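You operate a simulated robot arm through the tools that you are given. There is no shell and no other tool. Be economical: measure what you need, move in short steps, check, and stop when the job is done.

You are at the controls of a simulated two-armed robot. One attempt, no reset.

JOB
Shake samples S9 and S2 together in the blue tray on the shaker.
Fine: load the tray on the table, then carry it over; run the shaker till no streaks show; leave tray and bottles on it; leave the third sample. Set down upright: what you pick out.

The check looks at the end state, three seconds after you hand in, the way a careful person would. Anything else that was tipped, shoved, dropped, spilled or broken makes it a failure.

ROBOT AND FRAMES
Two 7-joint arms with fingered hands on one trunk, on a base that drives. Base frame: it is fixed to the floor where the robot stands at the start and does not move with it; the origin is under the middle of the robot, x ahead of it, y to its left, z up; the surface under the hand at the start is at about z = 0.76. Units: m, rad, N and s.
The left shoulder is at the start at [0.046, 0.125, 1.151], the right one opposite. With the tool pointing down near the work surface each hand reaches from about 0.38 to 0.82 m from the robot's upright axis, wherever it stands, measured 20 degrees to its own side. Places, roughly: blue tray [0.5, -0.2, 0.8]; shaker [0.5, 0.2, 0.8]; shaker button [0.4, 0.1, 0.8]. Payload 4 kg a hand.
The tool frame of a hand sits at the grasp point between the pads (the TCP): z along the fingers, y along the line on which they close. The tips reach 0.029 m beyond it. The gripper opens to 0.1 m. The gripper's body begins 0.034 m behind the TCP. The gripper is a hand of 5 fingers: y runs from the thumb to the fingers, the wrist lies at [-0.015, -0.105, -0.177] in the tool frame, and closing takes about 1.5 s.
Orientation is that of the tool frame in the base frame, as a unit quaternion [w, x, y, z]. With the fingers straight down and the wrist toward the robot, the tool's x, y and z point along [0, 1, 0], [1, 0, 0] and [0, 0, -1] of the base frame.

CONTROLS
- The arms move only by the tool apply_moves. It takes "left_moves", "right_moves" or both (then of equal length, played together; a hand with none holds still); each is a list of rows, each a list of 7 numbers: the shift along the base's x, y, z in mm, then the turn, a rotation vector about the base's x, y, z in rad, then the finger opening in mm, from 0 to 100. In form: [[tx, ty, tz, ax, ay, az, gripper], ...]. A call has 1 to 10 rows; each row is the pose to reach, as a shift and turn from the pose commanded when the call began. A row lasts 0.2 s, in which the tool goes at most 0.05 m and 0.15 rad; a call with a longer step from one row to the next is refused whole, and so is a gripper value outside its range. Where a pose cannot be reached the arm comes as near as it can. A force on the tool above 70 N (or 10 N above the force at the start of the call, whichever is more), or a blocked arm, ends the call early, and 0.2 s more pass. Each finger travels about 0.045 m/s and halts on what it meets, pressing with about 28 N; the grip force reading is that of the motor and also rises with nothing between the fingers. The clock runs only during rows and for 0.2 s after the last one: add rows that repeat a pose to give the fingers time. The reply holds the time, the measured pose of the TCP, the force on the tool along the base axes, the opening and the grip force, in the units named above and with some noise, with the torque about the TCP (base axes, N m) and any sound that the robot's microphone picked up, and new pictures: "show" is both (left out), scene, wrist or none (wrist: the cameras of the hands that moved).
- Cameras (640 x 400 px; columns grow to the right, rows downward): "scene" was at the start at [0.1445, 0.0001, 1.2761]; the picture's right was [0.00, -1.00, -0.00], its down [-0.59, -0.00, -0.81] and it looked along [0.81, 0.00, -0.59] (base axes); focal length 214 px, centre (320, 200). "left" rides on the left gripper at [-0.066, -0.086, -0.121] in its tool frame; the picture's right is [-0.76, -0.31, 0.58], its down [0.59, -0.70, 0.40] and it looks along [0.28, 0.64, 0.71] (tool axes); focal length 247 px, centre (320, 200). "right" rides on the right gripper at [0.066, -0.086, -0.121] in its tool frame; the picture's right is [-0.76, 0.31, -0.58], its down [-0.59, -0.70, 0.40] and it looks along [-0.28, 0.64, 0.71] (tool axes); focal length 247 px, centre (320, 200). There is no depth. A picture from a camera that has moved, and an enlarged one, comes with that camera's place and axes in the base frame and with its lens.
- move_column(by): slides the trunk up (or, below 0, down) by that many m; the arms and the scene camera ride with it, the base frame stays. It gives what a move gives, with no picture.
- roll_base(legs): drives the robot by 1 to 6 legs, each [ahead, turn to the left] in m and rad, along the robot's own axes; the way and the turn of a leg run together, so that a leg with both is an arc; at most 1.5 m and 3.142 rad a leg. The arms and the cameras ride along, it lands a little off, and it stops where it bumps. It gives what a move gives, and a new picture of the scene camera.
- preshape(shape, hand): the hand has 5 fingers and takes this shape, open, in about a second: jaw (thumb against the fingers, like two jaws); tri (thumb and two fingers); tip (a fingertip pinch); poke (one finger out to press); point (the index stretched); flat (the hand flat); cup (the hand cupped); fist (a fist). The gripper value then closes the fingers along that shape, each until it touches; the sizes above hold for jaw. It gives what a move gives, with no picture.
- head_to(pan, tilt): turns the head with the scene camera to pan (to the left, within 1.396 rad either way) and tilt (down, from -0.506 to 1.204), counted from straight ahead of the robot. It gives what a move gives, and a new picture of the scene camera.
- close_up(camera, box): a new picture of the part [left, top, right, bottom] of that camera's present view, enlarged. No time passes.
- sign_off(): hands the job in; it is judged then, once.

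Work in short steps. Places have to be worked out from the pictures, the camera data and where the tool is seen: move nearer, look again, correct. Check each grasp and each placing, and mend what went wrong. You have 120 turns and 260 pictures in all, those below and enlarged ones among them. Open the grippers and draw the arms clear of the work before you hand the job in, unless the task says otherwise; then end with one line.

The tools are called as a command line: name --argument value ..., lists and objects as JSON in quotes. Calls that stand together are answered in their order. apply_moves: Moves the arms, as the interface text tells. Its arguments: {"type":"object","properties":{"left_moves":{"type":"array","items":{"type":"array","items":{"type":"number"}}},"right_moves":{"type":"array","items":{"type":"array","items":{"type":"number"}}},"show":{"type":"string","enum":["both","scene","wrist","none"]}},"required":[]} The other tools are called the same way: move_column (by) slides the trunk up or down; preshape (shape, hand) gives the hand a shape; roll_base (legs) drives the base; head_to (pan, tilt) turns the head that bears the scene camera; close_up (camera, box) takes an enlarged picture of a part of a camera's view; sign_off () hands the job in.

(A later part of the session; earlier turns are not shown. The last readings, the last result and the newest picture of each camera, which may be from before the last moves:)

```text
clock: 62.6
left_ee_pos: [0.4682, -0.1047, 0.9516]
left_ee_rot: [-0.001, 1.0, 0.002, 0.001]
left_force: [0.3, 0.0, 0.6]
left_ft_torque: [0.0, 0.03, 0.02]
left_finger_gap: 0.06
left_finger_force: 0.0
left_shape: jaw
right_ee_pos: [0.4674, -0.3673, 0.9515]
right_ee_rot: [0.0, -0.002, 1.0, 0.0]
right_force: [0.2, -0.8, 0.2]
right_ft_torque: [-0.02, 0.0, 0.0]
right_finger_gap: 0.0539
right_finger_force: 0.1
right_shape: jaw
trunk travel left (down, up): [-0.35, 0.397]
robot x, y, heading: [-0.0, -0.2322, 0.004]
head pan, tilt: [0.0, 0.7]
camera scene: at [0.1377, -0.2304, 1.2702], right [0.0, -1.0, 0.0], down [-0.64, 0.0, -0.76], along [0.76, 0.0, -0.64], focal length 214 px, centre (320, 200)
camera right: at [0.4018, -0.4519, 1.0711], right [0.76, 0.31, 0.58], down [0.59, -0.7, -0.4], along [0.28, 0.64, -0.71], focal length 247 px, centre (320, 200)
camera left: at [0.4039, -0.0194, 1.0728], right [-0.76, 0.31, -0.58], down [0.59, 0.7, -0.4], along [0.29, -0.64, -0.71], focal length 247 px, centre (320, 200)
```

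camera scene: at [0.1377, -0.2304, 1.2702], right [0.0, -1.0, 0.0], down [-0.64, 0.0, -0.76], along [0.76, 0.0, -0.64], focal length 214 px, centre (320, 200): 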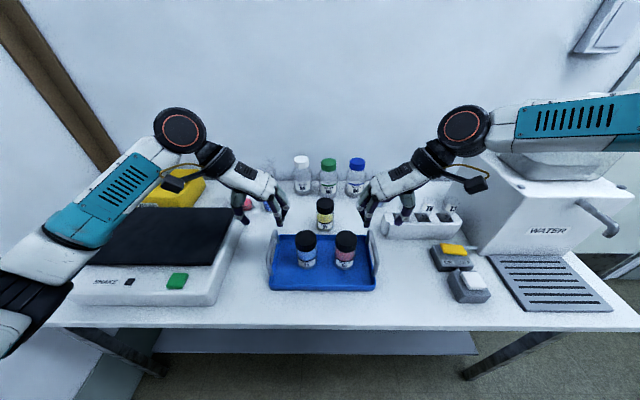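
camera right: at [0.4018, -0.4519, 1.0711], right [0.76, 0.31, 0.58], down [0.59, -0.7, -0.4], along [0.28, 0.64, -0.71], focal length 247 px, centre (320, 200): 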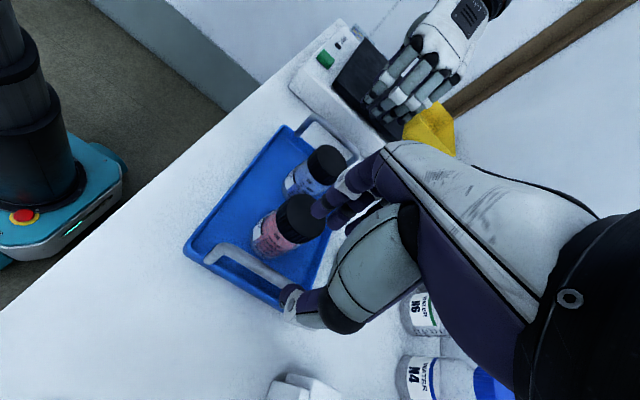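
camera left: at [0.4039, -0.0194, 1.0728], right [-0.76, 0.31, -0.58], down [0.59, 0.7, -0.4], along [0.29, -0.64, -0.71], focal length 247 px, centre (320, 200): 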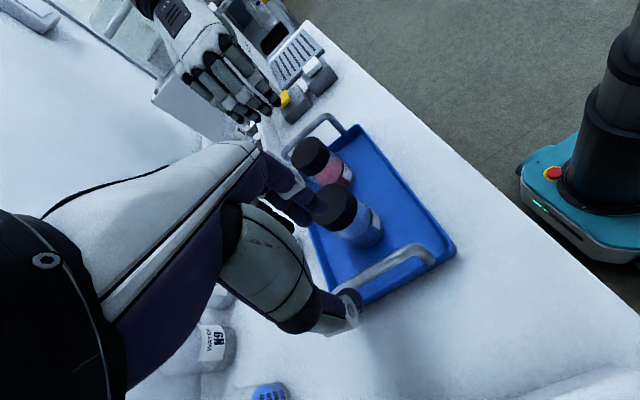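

Alignment is good. Descend 60 mm and check.

apply_moves --right_moves '[[0, 2, -20, 0, 0, 0, 54], [0, 2, -40, 0, 0, 0, 54], [0, 2, -60, 0, 0, 0, 54], [0, 2, -60, 0, 0, 0, 54]]' --left_moves '[[0, -2, -20, 0, 0, 0, 60], [0, -2, -40, 0, 0, 0, 60], [0, -2, -60, 0, 0, 0, 60], [0, -2, -60, 0, 0, 0, 60]]'

close_up --camera "scene" --box '[230, 160, 430, 300]'

```text
clock: 63.6
left_ee_pos: [0.4702, -0.1084, 0.8911]
left_ee_rot: [-0.001, 1.0, 0.001, 0.001]
left_force: [-0.1, 0.2, -0.3]
left_ft_torque: [0.02, 0.0, 0.0]
left_finger_gap: 0.06
left_finger_force: 0.0
left_shape: jaw
right_ee_pos: [0.4697, -0.3644, 0.8893]
right_ee_rot: [0.001, -0.001, 1.0, 0.0]
right_force: [0.2, -0.2, 0.7]
right_ft_torque: [-0.01, -0.01, 0.02]
right_finger_gap: 0.0543
right_finger_force: 0.1
right_shape: jaw
trunk travel left (down, up): [-0.35, 0.397]
robot x, y, heading: [-0.0057, -0.2325, -0.001]
head pan, tilt: [0.0, 0.7]
camera scene: at [0.1377, -0.2304, 1.2701], right [0.0, -1.0, 0.0], down [-0.64, 0.0, -0.76], along [0.76, 0.0, -0.64], focal length 214 px, centre (320, 200)
camera right: at [0.4029, -0.4498, 1.0094], right [0.76, 0.31, 0.58], down [0.59, -0.7, -0.4], along [0.28, 0.64, -0.71], focal length 247 px, centre (320, 200)
camera left: at [0.4057, -0.0232, 1.0127], right [-0.76, 0.31, -0.58], down [0.59, 0.7, -0.4], along [0.29, -0.64, -0.71], focal length 247 px, centre (320, 200)
```

scene: 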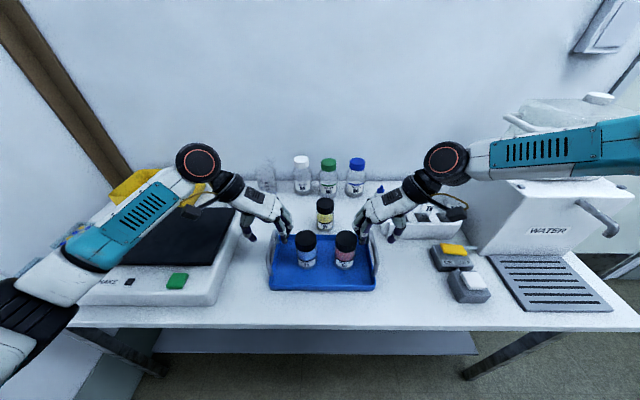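
right: 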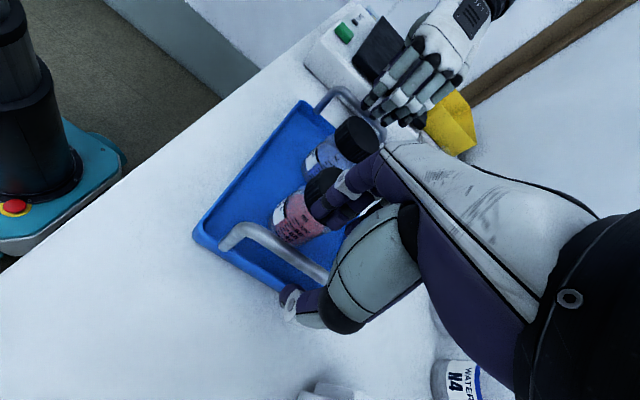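
left: 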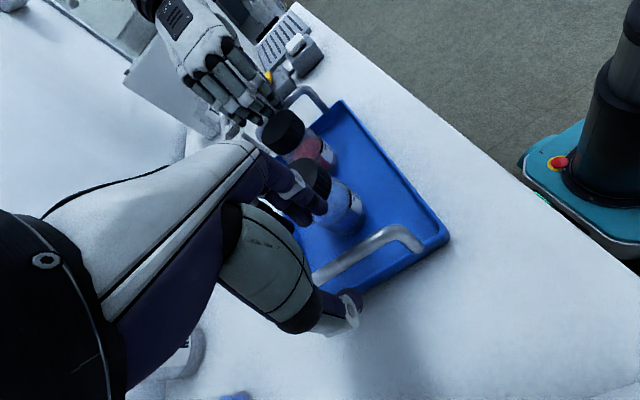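

```text
2.86 times, centred on (330, 230) of scene
camera zoom: at [0.1377, -0.2304, 1.2701], right [0.0, -1.0, 0.0], down [-0.64, 0.0, -0.76], along [0.76, 0.0, -0.64], focal length 613 px, centre (291, 114)
```

zoom: 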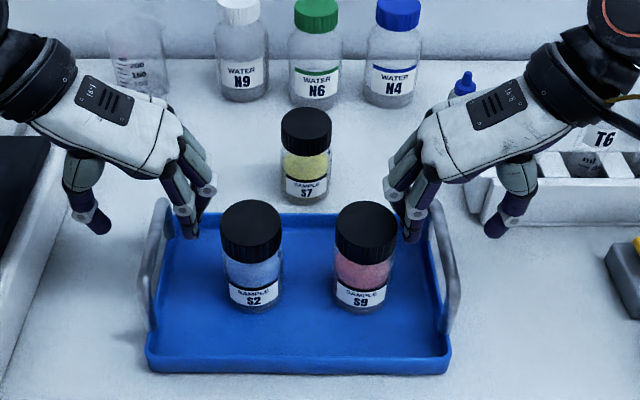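

Clear of the caps by ~1 cm. Narrow slightly and descend to z≈0.845.

apply_moves --right_moves '[[0, 0, -8, 0, 0, 0, 48], [0, 0, -20, 0, 0, 0, 46], [0, 0, -34, 0, 0, 0, 46], [0, 0, -45, 0, 0, 0, 46], [0, 0, -45, 0, 0, 0, 46]]' --left_moves '[[0, 0, -8, 0, 0, 0, 56], [0, 0, -20, 0, 0, 0, 56], [0, 0, -34, 0, 0, 0, 56], [0, 0, -46, 0, 0, 0, 56], [0, 0, -46, 0, 0, 0, 56]]'

close_up --camera "scene" --box '[230, 160, 430, 300]'

```text
clock: 64.8
left_ee_pos: [0.4708, -0.1108, 0.8439]
left_ee_rot: [0.0, 1.0, 0.002, 0.002]
left_force: [0.1, 0.6, 0.0]
left_ft_torque: [-0.06, 0.0, -0.01]
left_finger_gap: 0.056
left_finger_force: 0.0
left_shape: jaw
right_ee_pos: [0.4683, -0.3638, 0.8445]
right_ee_rot: [0.001, -0.001, 1.0, -0.001]
right_force: [-0.2, 0.3, -0.9]
right_ft_torque: [0.01, 0.03, 0.05]
right_finger_gap: 0.0465
right_finger_force: 0.1
right_shape: jaw
trunk travel left (down, up): [-0.35, 0.397]
robot x, y, heading: [-0.003, -0.2373, 0.004]
head pan, tilt: [0.0, 0.7]
camera scene: at [0.1378, -0.2303, 1.2701], right [0.0, -1.0, 0.0], down [-0.64, 0.0, -0.76], along [0.76, 0.0, -0.64], focal length 214 px, centre (320, 200)
camera right: at [0.4017, -0.4495, 0.9641], right [0.76, 0.31, 0.58], down [0.59, -0.7, -0.4], along [0.28, 0.64, -0.71], focal length 247 px, centre (320, 200)
camera left: at [0.4065, -0.0258, 0.9662], right [-0.76, 0.31, -0.58], down [0.59, 0.7, -0.4], along [0.29, -0.64, -0.71], focal length 247 px, centre (320, 200)
```

scene: 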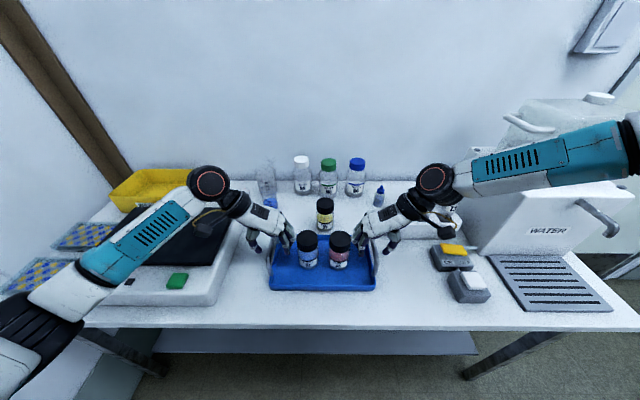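
right: 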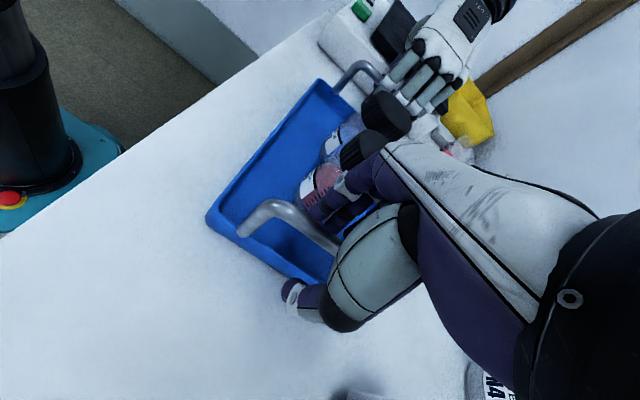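
left: 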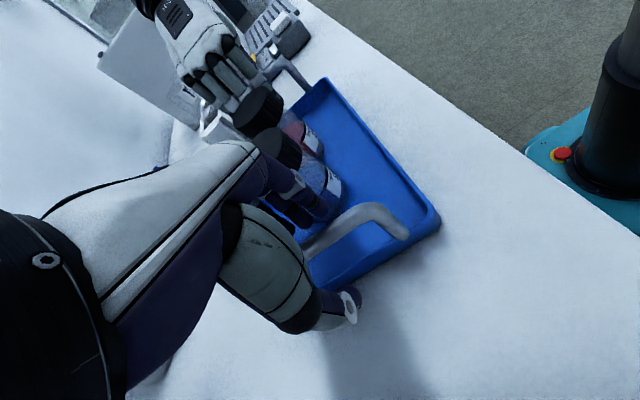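

```text
2.86 times, centred on (330, 230) of scene
camera zoom: at [0.1378, -0.2303, 1.2701], right [0.0, -1.0, 0.0], down [-0.64, 0.0, -0.76], along [0.76, 0.0, -0.64], focal length 613 px, centre (291, 114)
```

zoom: 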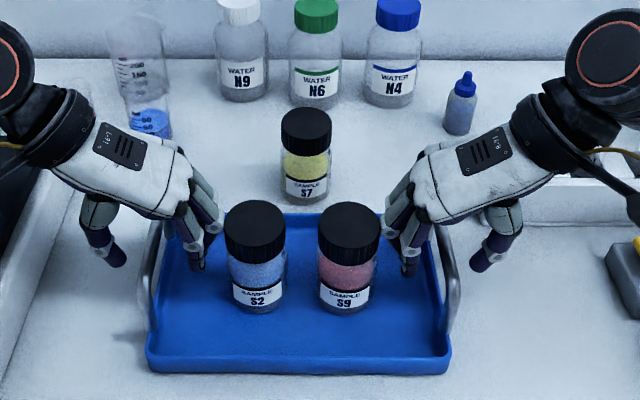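

The fingers nudged the bottles a few mm inward but both remain upright. Close both hands on the handles.

apply_moves --right_moves '[[0, 0, 0, 0, 0, 0, 36], [0, 0, 0, 0, 0, 0, 25], [0, 0, 0, 0, 0, 0, 12], [0, 0, 0, 0, 0, 0, 2], [0, 0, 0, 0, 0, 0, 0], [0, 0, 0, 0, 0, 0, 0], [0, 0, 0, 0, 0, 0, 0]]' --left_moves '[[0, 0, 0, 0, 0, 0, 46], [0, 0, 0, 0, 0, 0, 35], [0, 0, 0, 0, 0, 0, 22], [0, 0, 0, 0, 0, 0, 10], [0, 0, 0, 0, 0, 0, 0], [0, 0, 0, 0, 0, 0, 0], [0, 0, 0, 0, 0, 0, 0]]'

close_up --camera "scene" --box '[230, 160, 430, 300]'

```text
clock: 66.4
left_ee_pos: [0.4709, -0.1119, 0.8449]
left_ee_rot: [0.001, 1.0, 0.001, 0.0]
left_force: [0.2, -2.7, -0.5]
left_ft_torque: [0.01, -0.04, -0.2]
left_finger_gap: 0.0
left_finger_force: 28.0
left_shape: jaw
right_ee_pos: [0.4684, -0.3636, 0.8438]
right_ee_rot: [0.0, -0.001, 1.0, 0.0]
right_force: [-0.2, 1.2, -1.4]
right_ft_torque: [0.0, 0.0, 0.22]
right_finger_gap: 0.0001
right_finger_force: 27.8
right_shape: jaw
trunk travel left (down, up): [-0.35, 0.397]
robot x, y, heading: [-0.0022, -0.2296, 0.001]
head pan, tilt: [0.0, 0.7]
camera scene: at [0.1382, -0.2304, 1.27], right [0.0, -1.0, 0.0], down [-0.64, 0.0, -0.76], along [0.76, 0.0, -0.64], focal length 214 px, centre (320, 200)
camera right: at [0.402, -0.4495, 0.964], right [0.76, 0.31, 0.58], down [0.59, -0.7, -0.4], along [0.28, 0.64, -0.71], focal length 247 px, centre (320, 200)
camera left: at [0.4067, -0.026, 0.966], right [-0.76, 0.31, -0.58], down [0.59, 0.7, -0.4], along [0.28, -0.64, -0.71], focal length 247 px, centre (320, 200)
```

scene: 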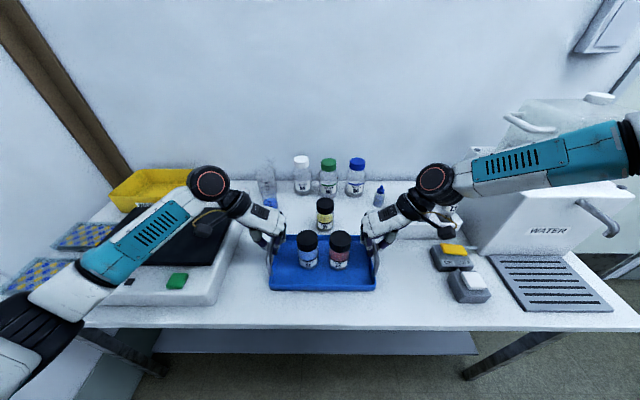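
right: 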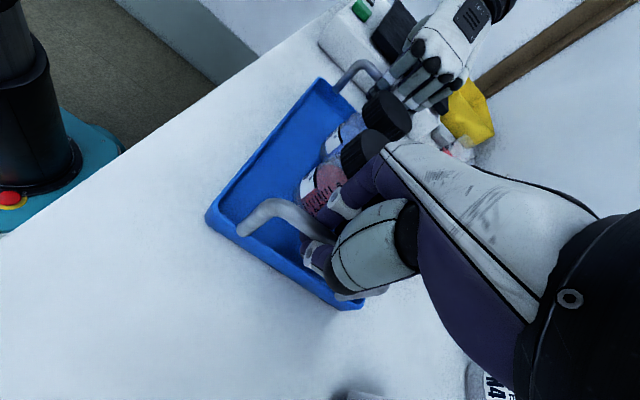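
left: 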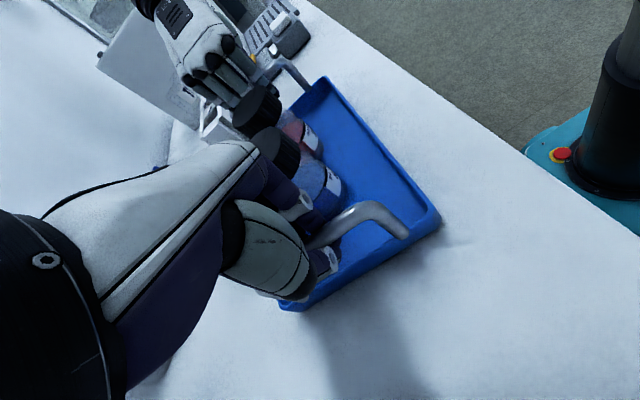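

```text
2.86 times, centred on (330, 230) of scene
camera zoom: at [0.1382, -0.2304, 1.27], right [0.0, -1.0, 0.0], down [-0.64, 0.0, -0.76], along [0.76, 0.0, -0.64], focal length 613 px, centre (291, 114)
```

zoom: 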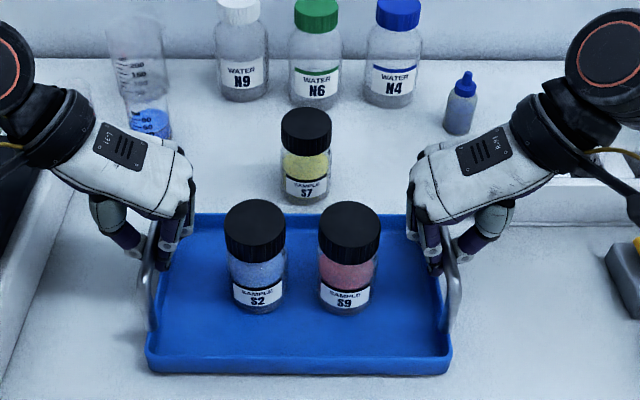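

The fingers have closed under/around the bars. Test lift 20 mm together.

apply_moves --right_moves '[[0, 0, 5, 0, 0, 0, 0], [0, 0, 10, 0, 0, 0, 0], [0, 0, 15, 0, 0, 0, 0], [0, 0, 20, 0, 0, 0, 0], [0, 0, 25, 0, 0, 0, 0], [0, 0, 25, 0, 0, 0, 0]]' --left_moves '[[0, 0, 5, 0, 0, 0, 0], [0, 0, 10, 0, 0, 0, 0], [0, 0, 15, 0, 0, 0, 0], [0, 0, 20, 0, 0, 0, 0], [0, 0, 25, 0, 0, 0, 0], [0, 0, 25, 0, 0, 0, 0]]' --show "wrist"

close_up --camera "scene" --box '[230, 160, 430, 300]'

```text
clock: 67.8
left_ee_pos: [0.4695, -0.1114, 0.8697]
left_ee_rot: [0.0, 1.0, 0.001, 0.0]
left_force: [-0.4, -11.5, -3.0]
left_ft_torque: [-0.07, 0.02, -0.22]
left_finger_gap: 0.0001
left_finger_force: 27.8
left_shape: jaw
right_ee_pos: [0.4674, -0.3649, 0.8706]
right_ee_rot: [0.0, -0.001, 1.0, -0.001]
right_force: [-0.4, 11.2, -3.8]
right_ft_torque: [0.08, 0.01, 0.31]
right_finger_gap: 0.0002
right_finger_force: 27.5
right_shape: jaw
trunk travel left (down, up): [-0.35, 0.397]
robot x, y, heading: [-0.0017, -0.2308, 0.006]
head pan, tilt: [0.0, 0.7]
camera right: at [0.4027, -0.4507, 0.9915], right [0.76, 0.31, 0.58], down [0.59, -0.7, -0.4], along [0.28, 0.64, -0.71], focal length 247 px, centre (320, 200)
camera left: at [0.405, -0.0246, 0.9906], right [-0.76, 0.31, -0.58], down [0.59, 0.7, -0.4], along [0.28, -0.64, -0.71], focal length 247 px, centre (320, 200)
```

right: 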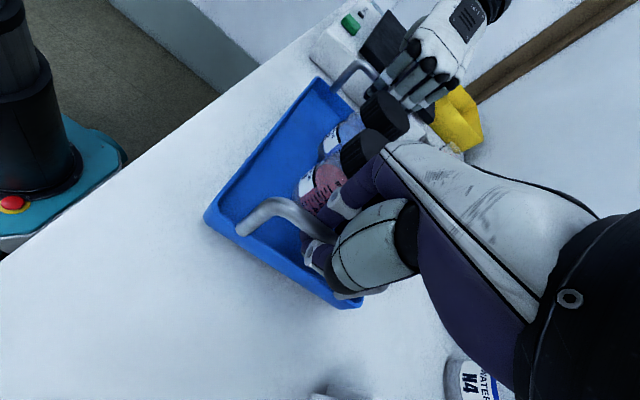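
left: 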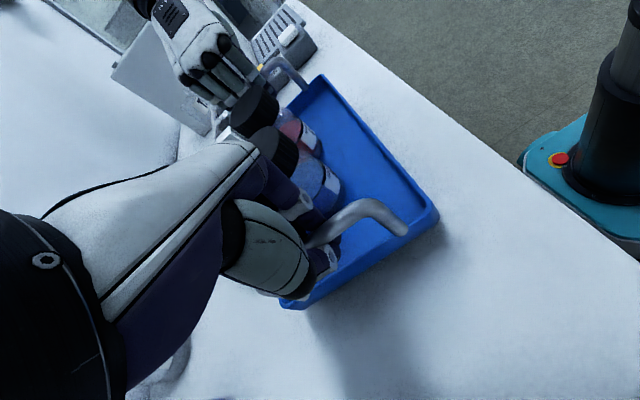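

```text
2.86 times, centred on (330, 230) of scene
camera zoom: at [0.1383, -0.2304, 1.27], right [0.0, -1.0, 0.0], down [-0.64, 0.0, -0.76], along [0.76, 0.0, -0.64], focal length 613 px, centre (291, 114)
```

zoom: 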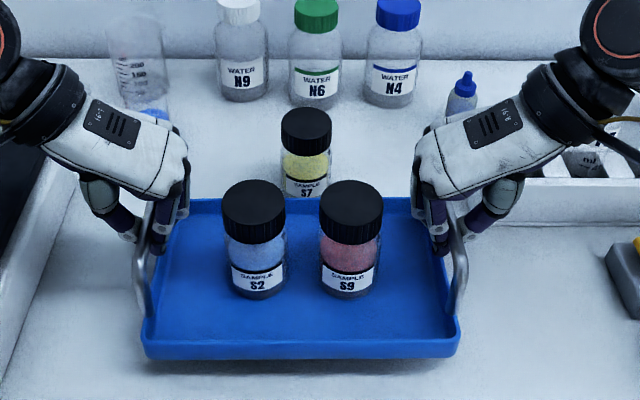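

The tray is up and level with both bottles. Raise 130 mm more, relaxing the outward pull a little (1.5 mm each).

apply_moves --right_moves '[[0, 1, 10, 0, 0, 0, 0], [0, 1.5, 25, 0, 0, 0, 0], [0, 1.5, 40, 0, 0, 0, 0], [0, 1.5, 55, 0, 0, 0, 0], [0, 1.5, 70, 0, 0, 0, 0], [0, 1.5, 85, 0, 0, 0, 0], [0, 1.5, 100, 0, 0, 0, 0], [0, 1.5, 115, 0, 0, 0, 0], [0, 1.5, 130, 0, 0, 0, 0], [0, 1.5, 130, 0, 0, 0, 0]]' --left_moves '[[0, -1, 10, 0, 0, 0, 0], [0, -1.5, 25, 0, 0, 0, 0], [0, -1.5, 40, 0, 0, 0, 0], [0, -1.5, 55, 0, 0, 0, 0], [0, -1.5, 70, 0, 0, 0, 0], [0, -1.5, 85, 0, 0, 0, 0], [0, -1.5, 100, 0, 0, 0, 0], [0, -1.5, 115, 0, 0, 0, 0], [0, -1.5, 130, 0, 0, 0, 0], [0, -1.5, 130, 0, 0, 0, 0]]' --show "scene"

```text
clock: 70.0
left_ee_pos: [0.4704, -0.1116, 0.9995]
left_ee_rot: [0.0, 1.0, 0.001, 0.001]
left_force: [-0.1, 6.1, -3.2]
left_ft_torque: [0.03, 0.04, -0.13]
left_finger_gap: 0.0
left_finger_force: 28.4
left_shape: jaw
right_ee_pos: [0.4696, -0.3623, 0.9996]
right_ee_rot: [0.0, -0.002, 1.0, 0.0]
right_force: [0.8, -5.4, -3.6]
right_ft_torque: [-0.01, 0.03, 0.16]
right_finger_gap: 0.0002
right_finger_force: 27.8
right_shape: jaw
trunk travel left (down, up): [-0.35, 0.397]
robot x, y, heading: [-0.0065, -0.2335, 0.008]
head pan, tilt: [0.0, 0.7]
camera scene: at [0.1384, -0.2304, 1.27], right [0.0, -1.0, 0.0], down [-0.64, 0.0, -0.76], along [0.76, 0.0, -0.64], focal length 214 px, centre (320, 200)
```

scene: 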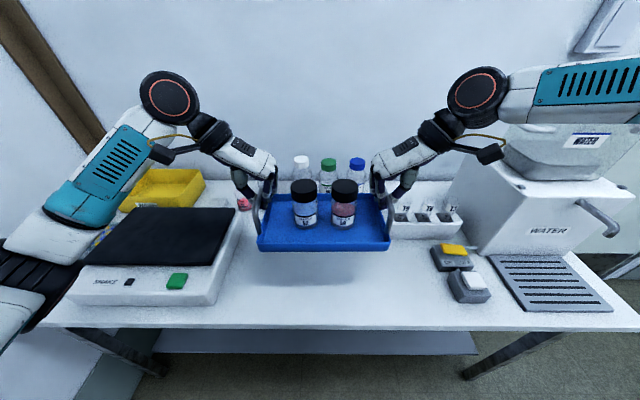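

The tray hangs level, both bottles stand. Back straight off the table first and check stability.

roll_base --legs '[[-0.35, 0]]'

```text
clock: 72.2
left_ee_pos: [0.12, -0.1131, 0.9997]
left_ee_rot: [0.0, 1.0, 0.001, 0.002]
left_force: [-0.3, 5.6, -3.0]
left_ft_torque: [0.0, 0.02, -0.09]
left_finger_gap: 0.0
left_finger_force: 27.9
left_shape: jaw
right_ee_pos: [0.1203, -0.363, 1.0008]
right_ee_rot: [0.001, -0.001, 1.0, 0.0]
right_force: [-0.3, -5.6, -3.2]
right_ft_torque: [0.01, -0.02, 0.15]
right_finger_gap: 0.0
right_finger_force: 27.8
right_shape: jaw
trunk travel left (down, up): [-0.35, 0.397]
robot x, y, heading: [-0.3564, -0.2333, 0.004]
head pan, tilt: [0.0, 0.7]
camera scene: at [-0.2119, -0.2315, 1.2701], right [0.0, -1.0, 0.0], down [-0.64, 0.0, -0.76], along [0.76, 0.0, -0.64], focal length 214 px, centre (320, 200)
```

scene: 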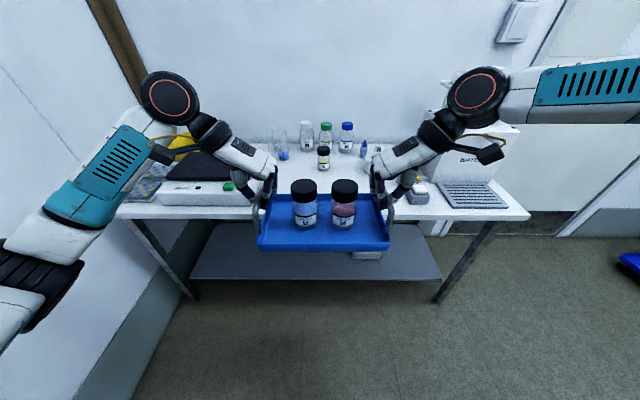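

Stable. Now the sidestep: turn right 1.0, back 0.485, turn left 1.0.

roll_base --legs '[[0, -1.0], [-0.485, 0], [0, 1.0]]'

```text
clock: 77.3
left_ee_pos: [-0.2136, -0.235, 0.9957]
left_ee_rot: [-0.002, 0.874, -0.486, -0.001]
left_force: [-0.4, -1.2, -3.5]
left_ft_torque: [0.06, 0.01, -0.18]
left_finger_gap: 0.0002
left_finger_force: 28.1
left_shape: jaw
right_ee_pos: [-0.4294, -0.3665, 1.0002]
right_ee_rot: [-0.002, 0.483, 0.875, 0.001]
right_force: [0.8, -0.5, -3.5]
right_ft_torque: [0.02, 0.0, 0.19]
right_finger_gap: 0.0004
right_finger_force: 28.0
right_shape: jaw
trunk travel left (down, up): [-0.35, 0.397]
robot x, y, heading: [-0.5671, 0.1048, -1.013]
head pan, tilt: [0.0, 0.7]
stopped in leg 2: the robot was blocked; the commanded pose is now the measured one
camera scene: at [-0.4902, -0.0166, 1.2696], right [-0.85, -0.53, 0.0], down [-0.34, 0.55, -0.76], along [0.41, -0.65, -0.65], focal length 214 px, centre (320, 200)
```

scene: 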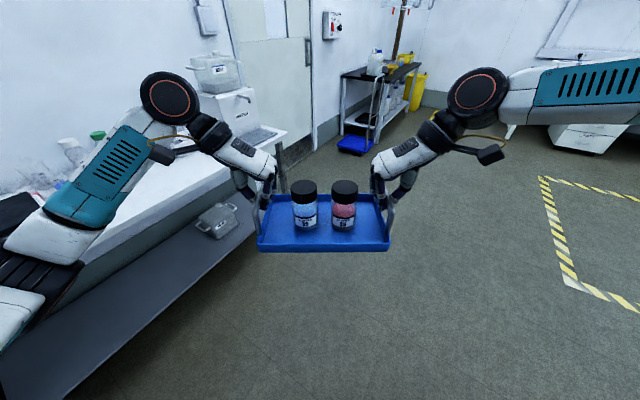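

Blocked by something behind; tray still fine. I'm at y≈0.105, close enough for the arms to cover the rest. Ease forward 2 cm and turn back to face the table.

roll_base --legs '[[0.02, 0], [0, 0.5]]'

```text
clock: 79.6
left_ee_pos: [-0.0864, -0.0392, 0.9984]
left_ee_rot: [-0.001, 0.967, -0.253, 0.0]
left_force: [0.6, 0.7, -3.1]
left_ft_torque: [-0.01, 0.01, -0.16]
left_finger_gap: 0.0
left_finger_force: 27.8
left_shape: jaw
right_ee_pos: [-0.2092, -0.2566, 1.0003]
right_ee_rot: [0.0, 0.252, 0.968, -0.001]
right_force: [-0.7, -0.3, -3.3]
right_ft_torque: [0.04, 0.05, 0.19]
right_finger_gap: 0.0
right_finger_force: 28.3
right_shape: jaw
trunk travel left (down, up): [-0.35, 0.397]
robot x, y, heading: [-0.5538, 0.0901, -0.511]
head pan, tilt: [0.0, 0.7]
camera scene: at [-0.4319, 0.0207, 1.27], right [-0.49, -0.87, 0.0], down [-0.56, 0.31, -0.76], along [0.67, -0.37, -0.64], focal length 214 px, centre (320, 200)
```

scene: 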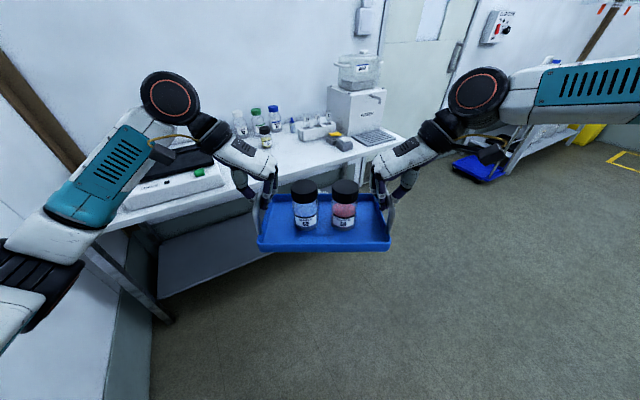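

Continue: turn to heading ≈+0.25, drive 0.34 to gain the remaining lateral offset, then straighten (still short of the table).

roll_base --legs '[[0, 0.761], [0.33, 0], [0, -0.25]]'

```text
clock: 82.2
left_ee_pos: [-0.128, 0.318, 0.9995]
left_ee_rot: [-0.002, 0.992, 0.123, -0.001]
left_force: [-1.7, 4.2, -3.2]
left_ft_torque: [-0.01, 0.02, -0.12]
left_finger_gap: 0.0
left_finger_force: 27.6
left_shape: jaw
right_ee_pos: [-0.0643, 0.0744, 0.9994]
right_ee_rot: [-0.001, -0.128, 0.992, -0.002]
right_force: [0.6, -3.0, -3.4]
right_ft_torque: [0.01, -0.02, 0.19]
right_finger_gap: 0.0002
right_finger_force: 27.7
right_shape: jaw
trunk travel left (down, up): [-0.35, 0.397]
robot x, y, heading: [-0.5591, 0.0851, 0.257]
head pan, tilt: [0.0, 0.7]
stopped in leg 1: the robot was blocked; the commanded pose is now the measured one
camera scene: at [-0.4183, 0.122, 1.2702], right [0.25, -0.97, 0.0], down [-0.62, -0.16, -0.76], along [0.74, 0.2, -0.64], focal length 214 px, centre (320, 200)
```

scene: 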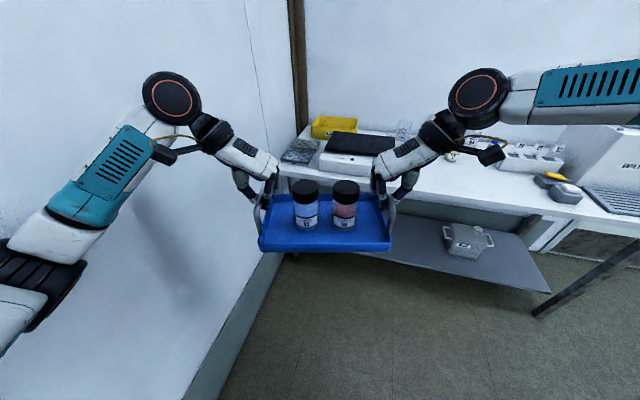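

The left elbow met the side wall (y≈0.58). So I'll take the robot to y≈0.045 and let the arms shift the tray the remaining ~0.12.

roll_base --legs '[[0, -0.357], [0.39, 0], [0, 0.1]]'

```text
clock: 86.4
left_ee_pos: [0.3169, 0.1627, 0.9995]
left_ee_rot: [-0.001, 1.0, -0.006, 0.0]
left_force: [-0.1, 5.4, -3.5]
left_ft_torque: [0.01, 0.02, -0.1]
left_finger_gap: 0.0002
left_finger_force: 28.2
left_shape: jaw
right_ee_pos: [0.3152, -0.088, 1.0005]
right_ee_rot: [-0.001, 0.003, 1.0, -0.003]
right_force: [-0.4, -4.9, -3.0]
right_ft_torque: [0.0, 0.04, 0.16]
right_finger_gap: 0.0
right_finger_force: 27.8
right_shape: jaw
trunk travel left (down, up): [-0.35, 0.397]
robot x, y, heading: [-0.1559, 0.0483, 0.001]
head pan, tilt: [0.0, 0.7]
camera scene: at [-0.0146, 0.0493, 1.27], right [0.0, -1.0, 0.0], down [-0.64, 0.0, -0.76], along [0.76, 0.0, -0.64], focal length 214 px, centre (320, 200)
```

scene: 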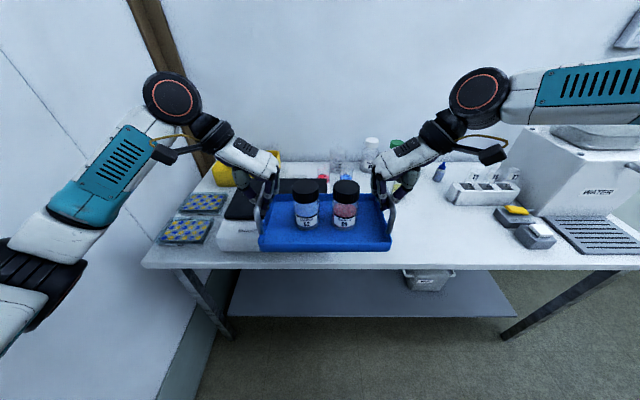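

Drive forward 0.17 to the table.

roll_base --legs '[[0.17, 0]]'

```text
clock: 87.8
left_ee_pos: [0.4869, 0.1635, 0.9982]
left_ee_rot: [-0.002, 1.0, -0.006, -0.001]
left_force: [0.1, 2.8, -3.3]
left_ft_torque: [0.01, 0.03, -0.11]
left_finger_gap: 0.0
left_finger_force: 27.8
left_shape: jaw
right_ee_pos: [0.4839, -0.0889, 0.9995]
right_ee_rot: [-0.001, 0.002, 1.0, -0.001]
right_force: [0.0, -2.8, -2.7]
right_ft_torque: [0.0, 0.03, 0.2]
right_finger_gap: 0.0
right_finger_force: 28.1
right_shape: jaw
trunk travel left (down, up): [-0.35, 0.397]
robot x, y, heading: [0.0121, 0.0502, -0.006]
head pan, tilt: [0.0, 0.7]
camera scene: at [0.1545, 0.0485, 1.2698], right [0.0, -1.0, 0.0], down [-0.65, 0.0, -0.76], along [0.76, 0.0, -0.65], focal length 214 px, centre (320, 200)
```

scene: 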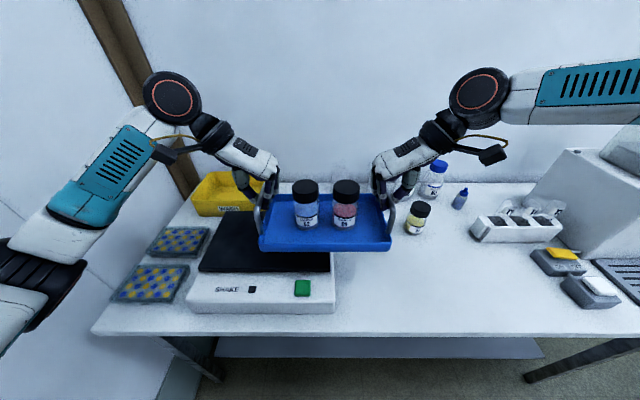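

Shift the tray by arms: +0.024 x, +0.133 y, at height.

apply_moves --right_moves '[[3, 14, 0, 0, 0, 0, 0], [6, 28, 0, 0, 0, 0, 0], [9, 42, 0, 0, 0, 0, 0], [12, 56, 0, 0, 0, 0, 0], [15, 70, 0, 0, 0, 0, 0], [18, 84, 0, 0, 0, 0, 0], [21, 98, 0, 0, 0, 0, 0], [24, 112, 0, 0, 0, 0, 0], [26, 126, 0, 0, 0, 0, 0], [26, 133, 0, 0, 0, 0, 0]]' --left_moves '[[3, 14, 0, 0, 0, 0, 0], [6, 28, 0, 0, 0, 0, 0], [9, 42, 0, 0, 0, 0, 0], [12, 56, 0, 0, 0, 0, 0], [15, 70, 0, 0, 0, 0, 0], [18, 84, 0, 0, 0, 0, 0], [21, 98, 0, 0, 0, 0, 0], [24, 112, 0, 0, 0, 0, 0], [24, 126, 0, 0, 0, 0, 0], [24, 133, 0, 0, 0, 0, 0]]' --show "scene"

```text
clock: 90.0
left_ee_pos: [0.5074, 0.2946, 0.9979]
left_ee_rot: [-0.001, 1.0, -0.006, -0.001]
left_force: [-0.2, -3.2, -3.3]
left_ft_torque: [-0.02, 0.04, -0.14]
left_finger_gap: 0.0
left_finger_force: 27.6
left_shape: jaw
right_ee_pos: [0.5079, 0.0438, 0.9967]
right_ee_rot: [-0.001, 0.003, 1.0, -0.002]
right_force: [0.0, 4.0, -3.0]
right_ft_torque: [0.02, 0.0, 0.29]
right_finger_gap: 0.0001
right_finger_force: 27.8
right_shape: jaw
trunk travel left (down, up): [-0.35, 0.397]
robot x, y, heading: [0.0116, 0.0475, -0.004]
head pan, tilt: [0.0, 0.7]
camera scene: at [0.1535, 0.0488, 1.27], right [0.0, -1.0, 0.0], down [-0.64, 0.0, -0.76], along [0.76, 0.0, -0.64], focal length 214 px, centre (320, 200)
```

scene: 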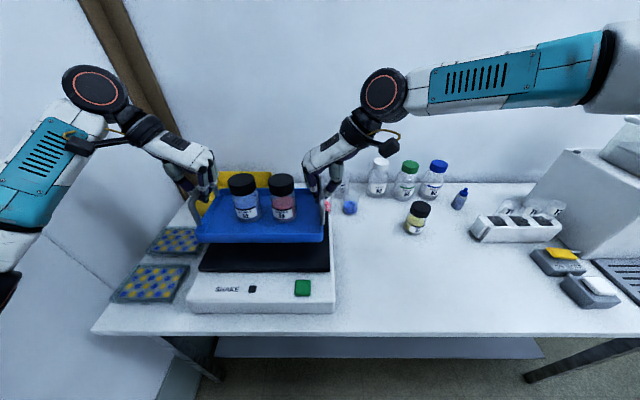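

Reached. Use the trunk to lower both hands rigidly: 0.055 first.

move_column --by -0.055

head_to --pan 0.2 --tilt 0.75

close_up --camera "scene" --box '[220, 140, 420, 290]'

```text
clock: 91.0
left_ee_pos: [0.5089, 0.2961, 0.9434]
left_ee_rot: [-0.001, 1.0, -0.006, 0.0]
left_force: [0.3, 3.2, -3.0]
left_ft_torque: [-0.01, 0.03, -0.11]
left_finger_gap: 0.0
left_finger_force: 28.1
left_shape: jaw
right_ee_pos: [0.5086, 0.0453, 0.9452]
right_ee_rot: [0.0, 0.002, 1.0, -0.003]
right_force: [-0.1, -4.0, -3.5]
right_ft_torque: [0.02, 0.03, 0.16]
right_finger_gap: 0.0
right_finger_force: 28.2
right_shape: jaw
trunk travel left (down, up): [-0.295, 0.452]
robot x, y, heading: [0.0143, 0.0476, -0.001]
head pan, tilt: [0.0, 0.7]
```

```text
clock: 91.7
left_ee_pos: [0.5093, 0.2962, 0.9443]
left_ee_rot: [-0.002, 1.0, -0.006, 0.0]
left_force: [0.3, 4.6, -2.7]
left_ft_torque: [0.0, 0.01, -0.15]
left_finger_gap: 0.0
left_finger_force: 27.8
left_shape: jaw
right_ee_pos: [0.5093, 0.0464, 0.9443]
right_ee_rot: [-0.001, 0.003, 1.0, -0.004]
right_force: [-0.2, -2.9, -2.5]
right_ft_torque: [-0.01, 0.03, 0.18]
right_finger_gap: 0.0
right_finger_force: 27.6
right_shape: jaw
trunk travel left (down, up): [-0.295, 0.452]
robot x, y, heading: [0.0128, 0.0468, -0.004]
head pan, tilt: [0.201, 0.75]
camera scene: at [0.1638, 0.0652, 1.2095], right [0.2, -0.98, 0.0], down [-0.67, -0.13, -0.73], along [0.72, 0.14, -0.68], focal length 214 px, centre (320, 200)
```

scene: 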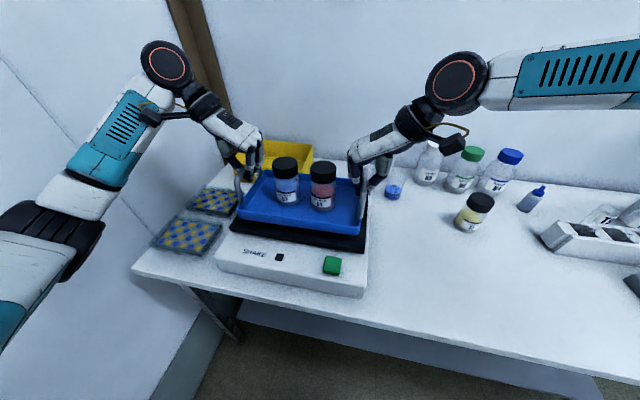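

```text
2.67 times, centred on (320, 215) of scene
camera zoom: at [0.1638, 0.0652, 1.2095], right [0.2, -0.98, 0.0], down [-0.67, -0.13, -0.73], along [0.72, 0.14, -0.68], focal length 572 px, centre (320, 160)
```

zoom: 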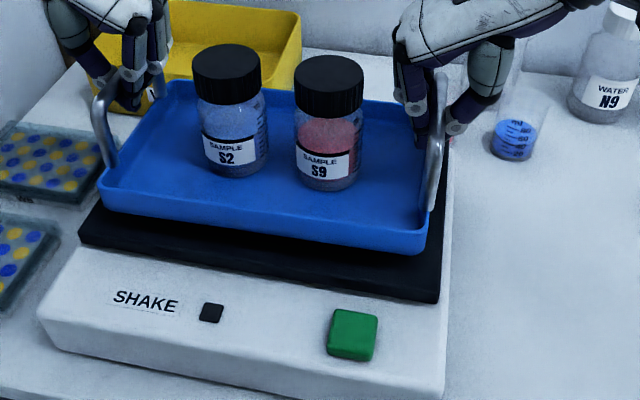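

The tray footprint (x 0.447–0.607, y 0.04–0.30) lies inside the platform. Lower the rest in small trunk steps.

move_column --by -0.01

move_column --by -0.006

close_up --camera "scene" --box '[220, 140, 420, 290]'

```text
clock: 92.3
left_ee_pos: [0.5091, 0.2961, 0.9335]
left_ee_rot: [-0.002, 1.0, -0.006, 0.0]
left_force: [-0.1, 3.6, -2.9]
left_ft_torque: [0.01, 0.02, -0.1]
left_finger_gap: 0.0002
left_finger_force: 28.2
left_shape: jaw
right_ee_pos: [0.5086, 0.0441, 0.9352]
right_ee_rot: [-0.001, 0.003, 1.0, -0.003]
right_force: [-0.6, -4.7, -3.9]
right_ft_torque: [-0.02, 0.01, 0.2]
right_finger_gap: 0.0001
right_finger_force: 28.1
right_shape: jaw
trunk travel left (down, up): [-0.285, 0.462]
robot x, y, heading: [0.0114, 0.0506, -0.003]
head pan, tilt: [0.201, 0.75]
```

```text
clock: 92.9
left_ee_pos: [0.5091, 0.296, 0.927]
left_ee_rot: [-0.002, 1.0, -0.006, 0.001]
left_force: [-1.7, 4.7, -1.3]
left_ft_torque: [0.0, -0.01, -0.11]
left_finger_gap: 0.0
left_finger_force: 28.0
left_shape: jaw
right_ee_pos: [0.5088, 0.0441, 0.929]
right_ee_rot: [-0.001, 0.002, 1.0, -0.002]
right_force: [-1.1, -4.3, -3.0]
right_ft_torque: [0.0, 0.03, 0.18]
right_finger_gap: 0.0
right_finger_force: 28.1
right_shape: jaw
trunk travel left (down, up): [-0.279, 0.468]
robot x, y, heading: [0.0126, 0.0464, -0.002]
head pan, tilt: [0.201, 0.75]
```

```text
2.67 times, centred on (320, 215) of scene
camera zoom: at [0.1683, 0.0652, 1.1931], right [0.2, -0.98, 0.0], down [-0.67, -0.14, -0.73], along [0.72, 0.14, -0.68], focal length 572 px, centre (320, 160)
```

zoom: 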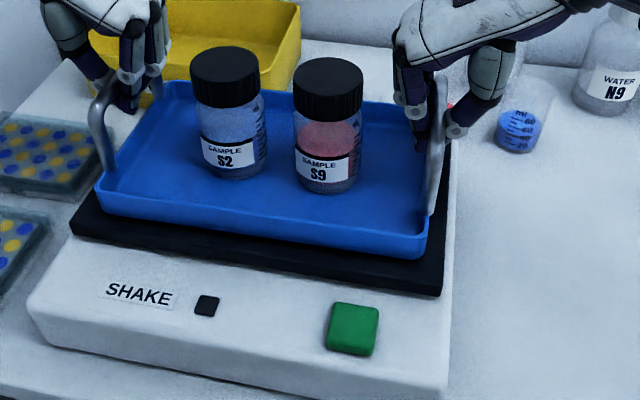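

Left side begins to touch (force -1.3). A further 6 mm, in two steps.

move_column --by -0.003

move_column --by -0.003

close_up --camera "scene" --box '[220, 140, 420, 290]'

```text
clock: 93.4
left_ee_pos: [0.5077, 0.2948, 0.9242]
left_ee_rot: [-0.001, 1.0, -0.006, 0.0]
left_force: [-3.5, 4.6, 2.0]
left_ft_torque: [0.03, -0.01, -0.12]
left_finger_gap: 0.0
left_finger_force: 28.6
left_shape: jaw
right_ee_pos: [0.508, 0.0436, 0.9257]
right_ee_rot: [-0.002, 0.003, 1.0, -0.003]
right_force: [-0.5, -5.6, -2.4]
right_ft_torque: [0.0, -0.06, 0.16]
right_finger_gap: 0.0
right_finger_force: 28.4
right_shape: jaw
trunk travel left (down, up): [-0.276, 0.471]
robot x, y, heading: [0.0097, 0.051, -0.002]
head pan, tilt: [0.201, 0.75]
```

```text
clock: 93.9
left_ee_pos: [0.5083, 0.2961, 0.9216]
left_ee_rot: [-0.002, 1.0, -0.007, 0.001]
left_force: [0.2, 5.0, 1.0]
left_ft_torque: [-0.01, -0.03, -0.07]
left_finger_gap: 0.0
left_finger_force: 28.2
left_shape: jaw
right_ee_pos: [0.5087, 0.0437, 0.9237]
right_ee_rot: [-0.001, 0.003, 1.0, -0.002]
right_force: [-1.4, -5.2, 6.2]
right_ft_torque: [-0.02, -0.07, 0.17]
right_finger_gap: 0.0
right_finger_force: 28.1
right_shape: jaw
trunk travel left (down, up): [-0.273, 0.474]
robot x, y, heading: [0.0094, 0.046, -0.006]
head pan, tilt: [0.201, 0.75]
```

```text
2.67 times, centred on (320, 215) of scene
camera zoom: at [0.1693, 0.0649, 1.1872], right [0.2, -0.98, 0.0], down [-0.67, -0.14, -0.73], along [0.72, 0.14, -0.68], focal length 572 px, centre (320, 160)
```

zoom: 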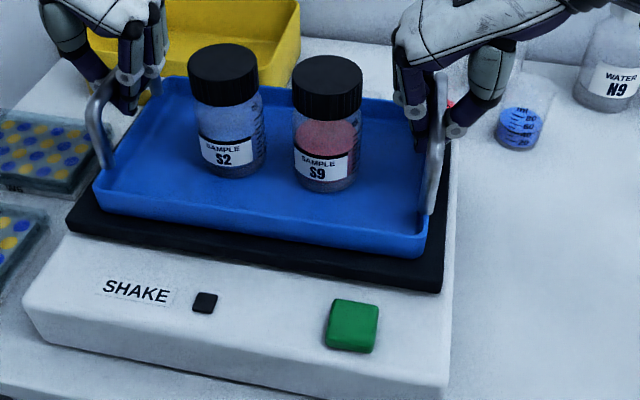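

Both sides rest on the platform. Open both hands gently (limited opening), staying in place.

apply_moves --right_moves '[[0, 0, 0, 0, 0, 0, 12], [0, 0, 0, 0, 0, 0, 22], [0, 0, 0, 0, 0, 0, 32], [0, 0, 0, 0, 0, 0, 42], [0, 0, 0, 0, 0, 0, 46], [0, 0, 0, 0, 0, 0, 46]]' --left_moves '[[0, 0, 0, 0, 0, 0, 12], [0, 0, 0, 0, 0, 0, 22], [0, 0, 0, 0, 0, 0, 32], [0, 0, 0, 0, 0, 0, 42], [0, 0, 0, 0, 0, 0, 50], [0, 0, 0, 0, 0, 0, 50]]' --show "wrist"

close_up --camera "scene" --box '[220, 140, 420, 290]'

```text
clock: 95.3
left_ee_pos: [0.5091, 0.2954, 0.9216]
left_ee_rot: [-0.002, 1.0, -0.006, 0.0]
left_force: [0.4, 0.3, -0.2]
left_ft_torque: [-0.01, 0.02, 0.01]
left_finger_gap: 0.0498
left_finger_force: 0.1
left_shape: jaw
right_ee_pos: [0.5083, 0.0449, 0.9228]
right_ee_rot: [-0.002, 0.002, 1.0, -0.002]
right_force: [-1.0, 0.1, 0.2]
right_ft_torque: [0.02, 0.01, 0.0]
right_finger_gap: 0.0454
right_finger_force: 0.0
right_shape: jaw
trunk travel left (down, up): [-0.273, 0.474]
robot x, y, heading: [0.0109, 0.0502, -0.003]
head pan, tilt: [0.201, 0.75]
camera right: at [0.4421, -0.0406, 1.0435], right [0.76, 0.31, 0.57], down [0.58, -0.71, -0.4], along [0.29, 0.64, -0.72], focal length 247 px, centre (320, 200)
camera left: at [0.4457, 0.3822, 1.0431], right [-0.75, 0.32, -0.58], down [0.6, 0.7, -0.4], along [0.28, -0.64, -0.71], focal length 247 px, centre (320, 200)
```

right: 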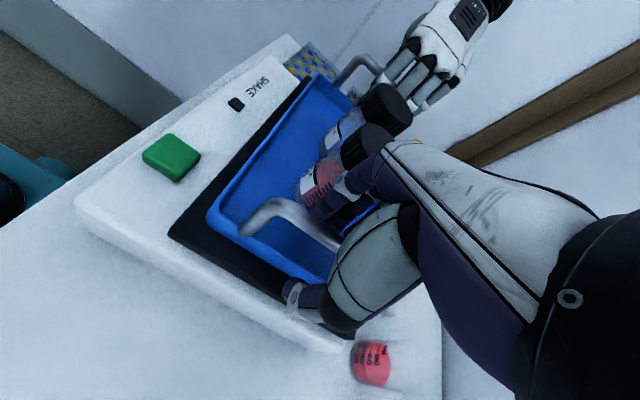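
left: 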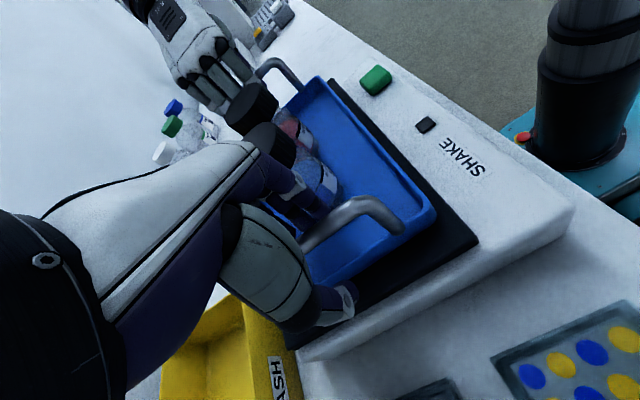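

```text
2.67 times, centred on (320, 215) of scene
camera zoom: at [0.1699, 0.0651, 1.187], right [0.2, -0.98, 0.0], down [-0.67, -0.14, -0.73], along [0.72, 0.14, -0.68], focal length 572 px, centre (320, 160)
```

zoom: 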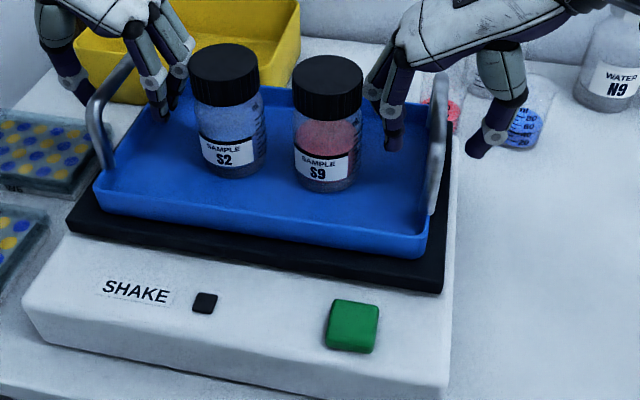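

Tray released on the platform; both hands clear of the bars. Lift both hands straight up.

apply_moves --right_moves '[[0, -2, 20, 0, 0, 0, 46], [0, -2, 45, 0, 0, 0, 46], [0, -2, 75, 0, 0, 0, 46], [0, -2, 105, 0, 0, 0, 46], [0, -2, 130, 0, 0, 0, 46]]' --left_moves '[[0, 2, 20, 0, 0, 0, 50], [0, 2, 45, 0, 0, 0, 50], [0, 2, 75, 0, 0, 0, 50], [0, 2, 105, 0, 0, 0, 50], [0, 2, 130, 0, 0, 0, 50]]' --show "scene"

close_up --camera "scene" --box '[220, 140, 420, 290]'

```text
clock: 96.5
left_ee_pos: [0.5097, 0.2991, 1.0519]
left_ee_rot: [-0.001, 1.0, -0.007, -0.001]
left_force: [0.2, -0.1, 0.4]
left_ft_torque: [0.02, 0.02, 0.01]
left_finger_gap: 0.0497
left_finger_force: 0.1
left_shape: jaw
right_ee_pos: [0.5086, 0.0447, 1.0521]
right_ee_rot: [-0.001, 0.001, 1.0, -0.003]
right_force: [0.0, -0.5, 0.7]
right_ft_torque: [0.03, 0.01, 0.0]
right_finger_gap: 0.0455
right_finger_force: 0.1
right_shape: jaw
trunk travel left (down, up): [-0.273, 0.474]
robot x, y, heading: [0.0108, 0.0475, -0.001]
head pan, tilt: [0.201, 0.75]
camera scene: at [0.1695, 0.0651, 1.1871], right [0.2, -0.98, 0.0], down [-0.67, -0.14, -0.73], along [0.72, 0.14, -0.68], focal length 214 px, centre (320, 200)
```

scene: 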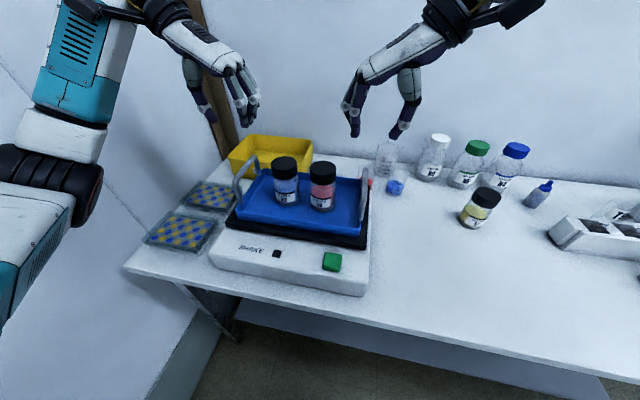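

```text
2.67 times, centred on (320, 215) of scene
camera zoom: at [0.1695, 0.0651, 1.1871], right [0.2, -0.98, 0.0], down [-0.67, -0.14, -0.73], along [0.72, 0.14, -0.68], focal length 572 px, centre (320, 160)
```

zoom: 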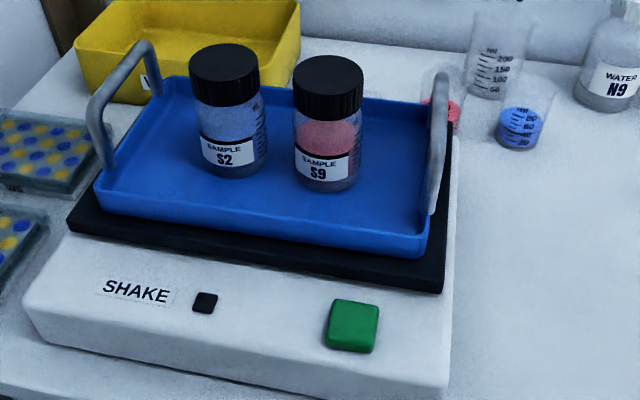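

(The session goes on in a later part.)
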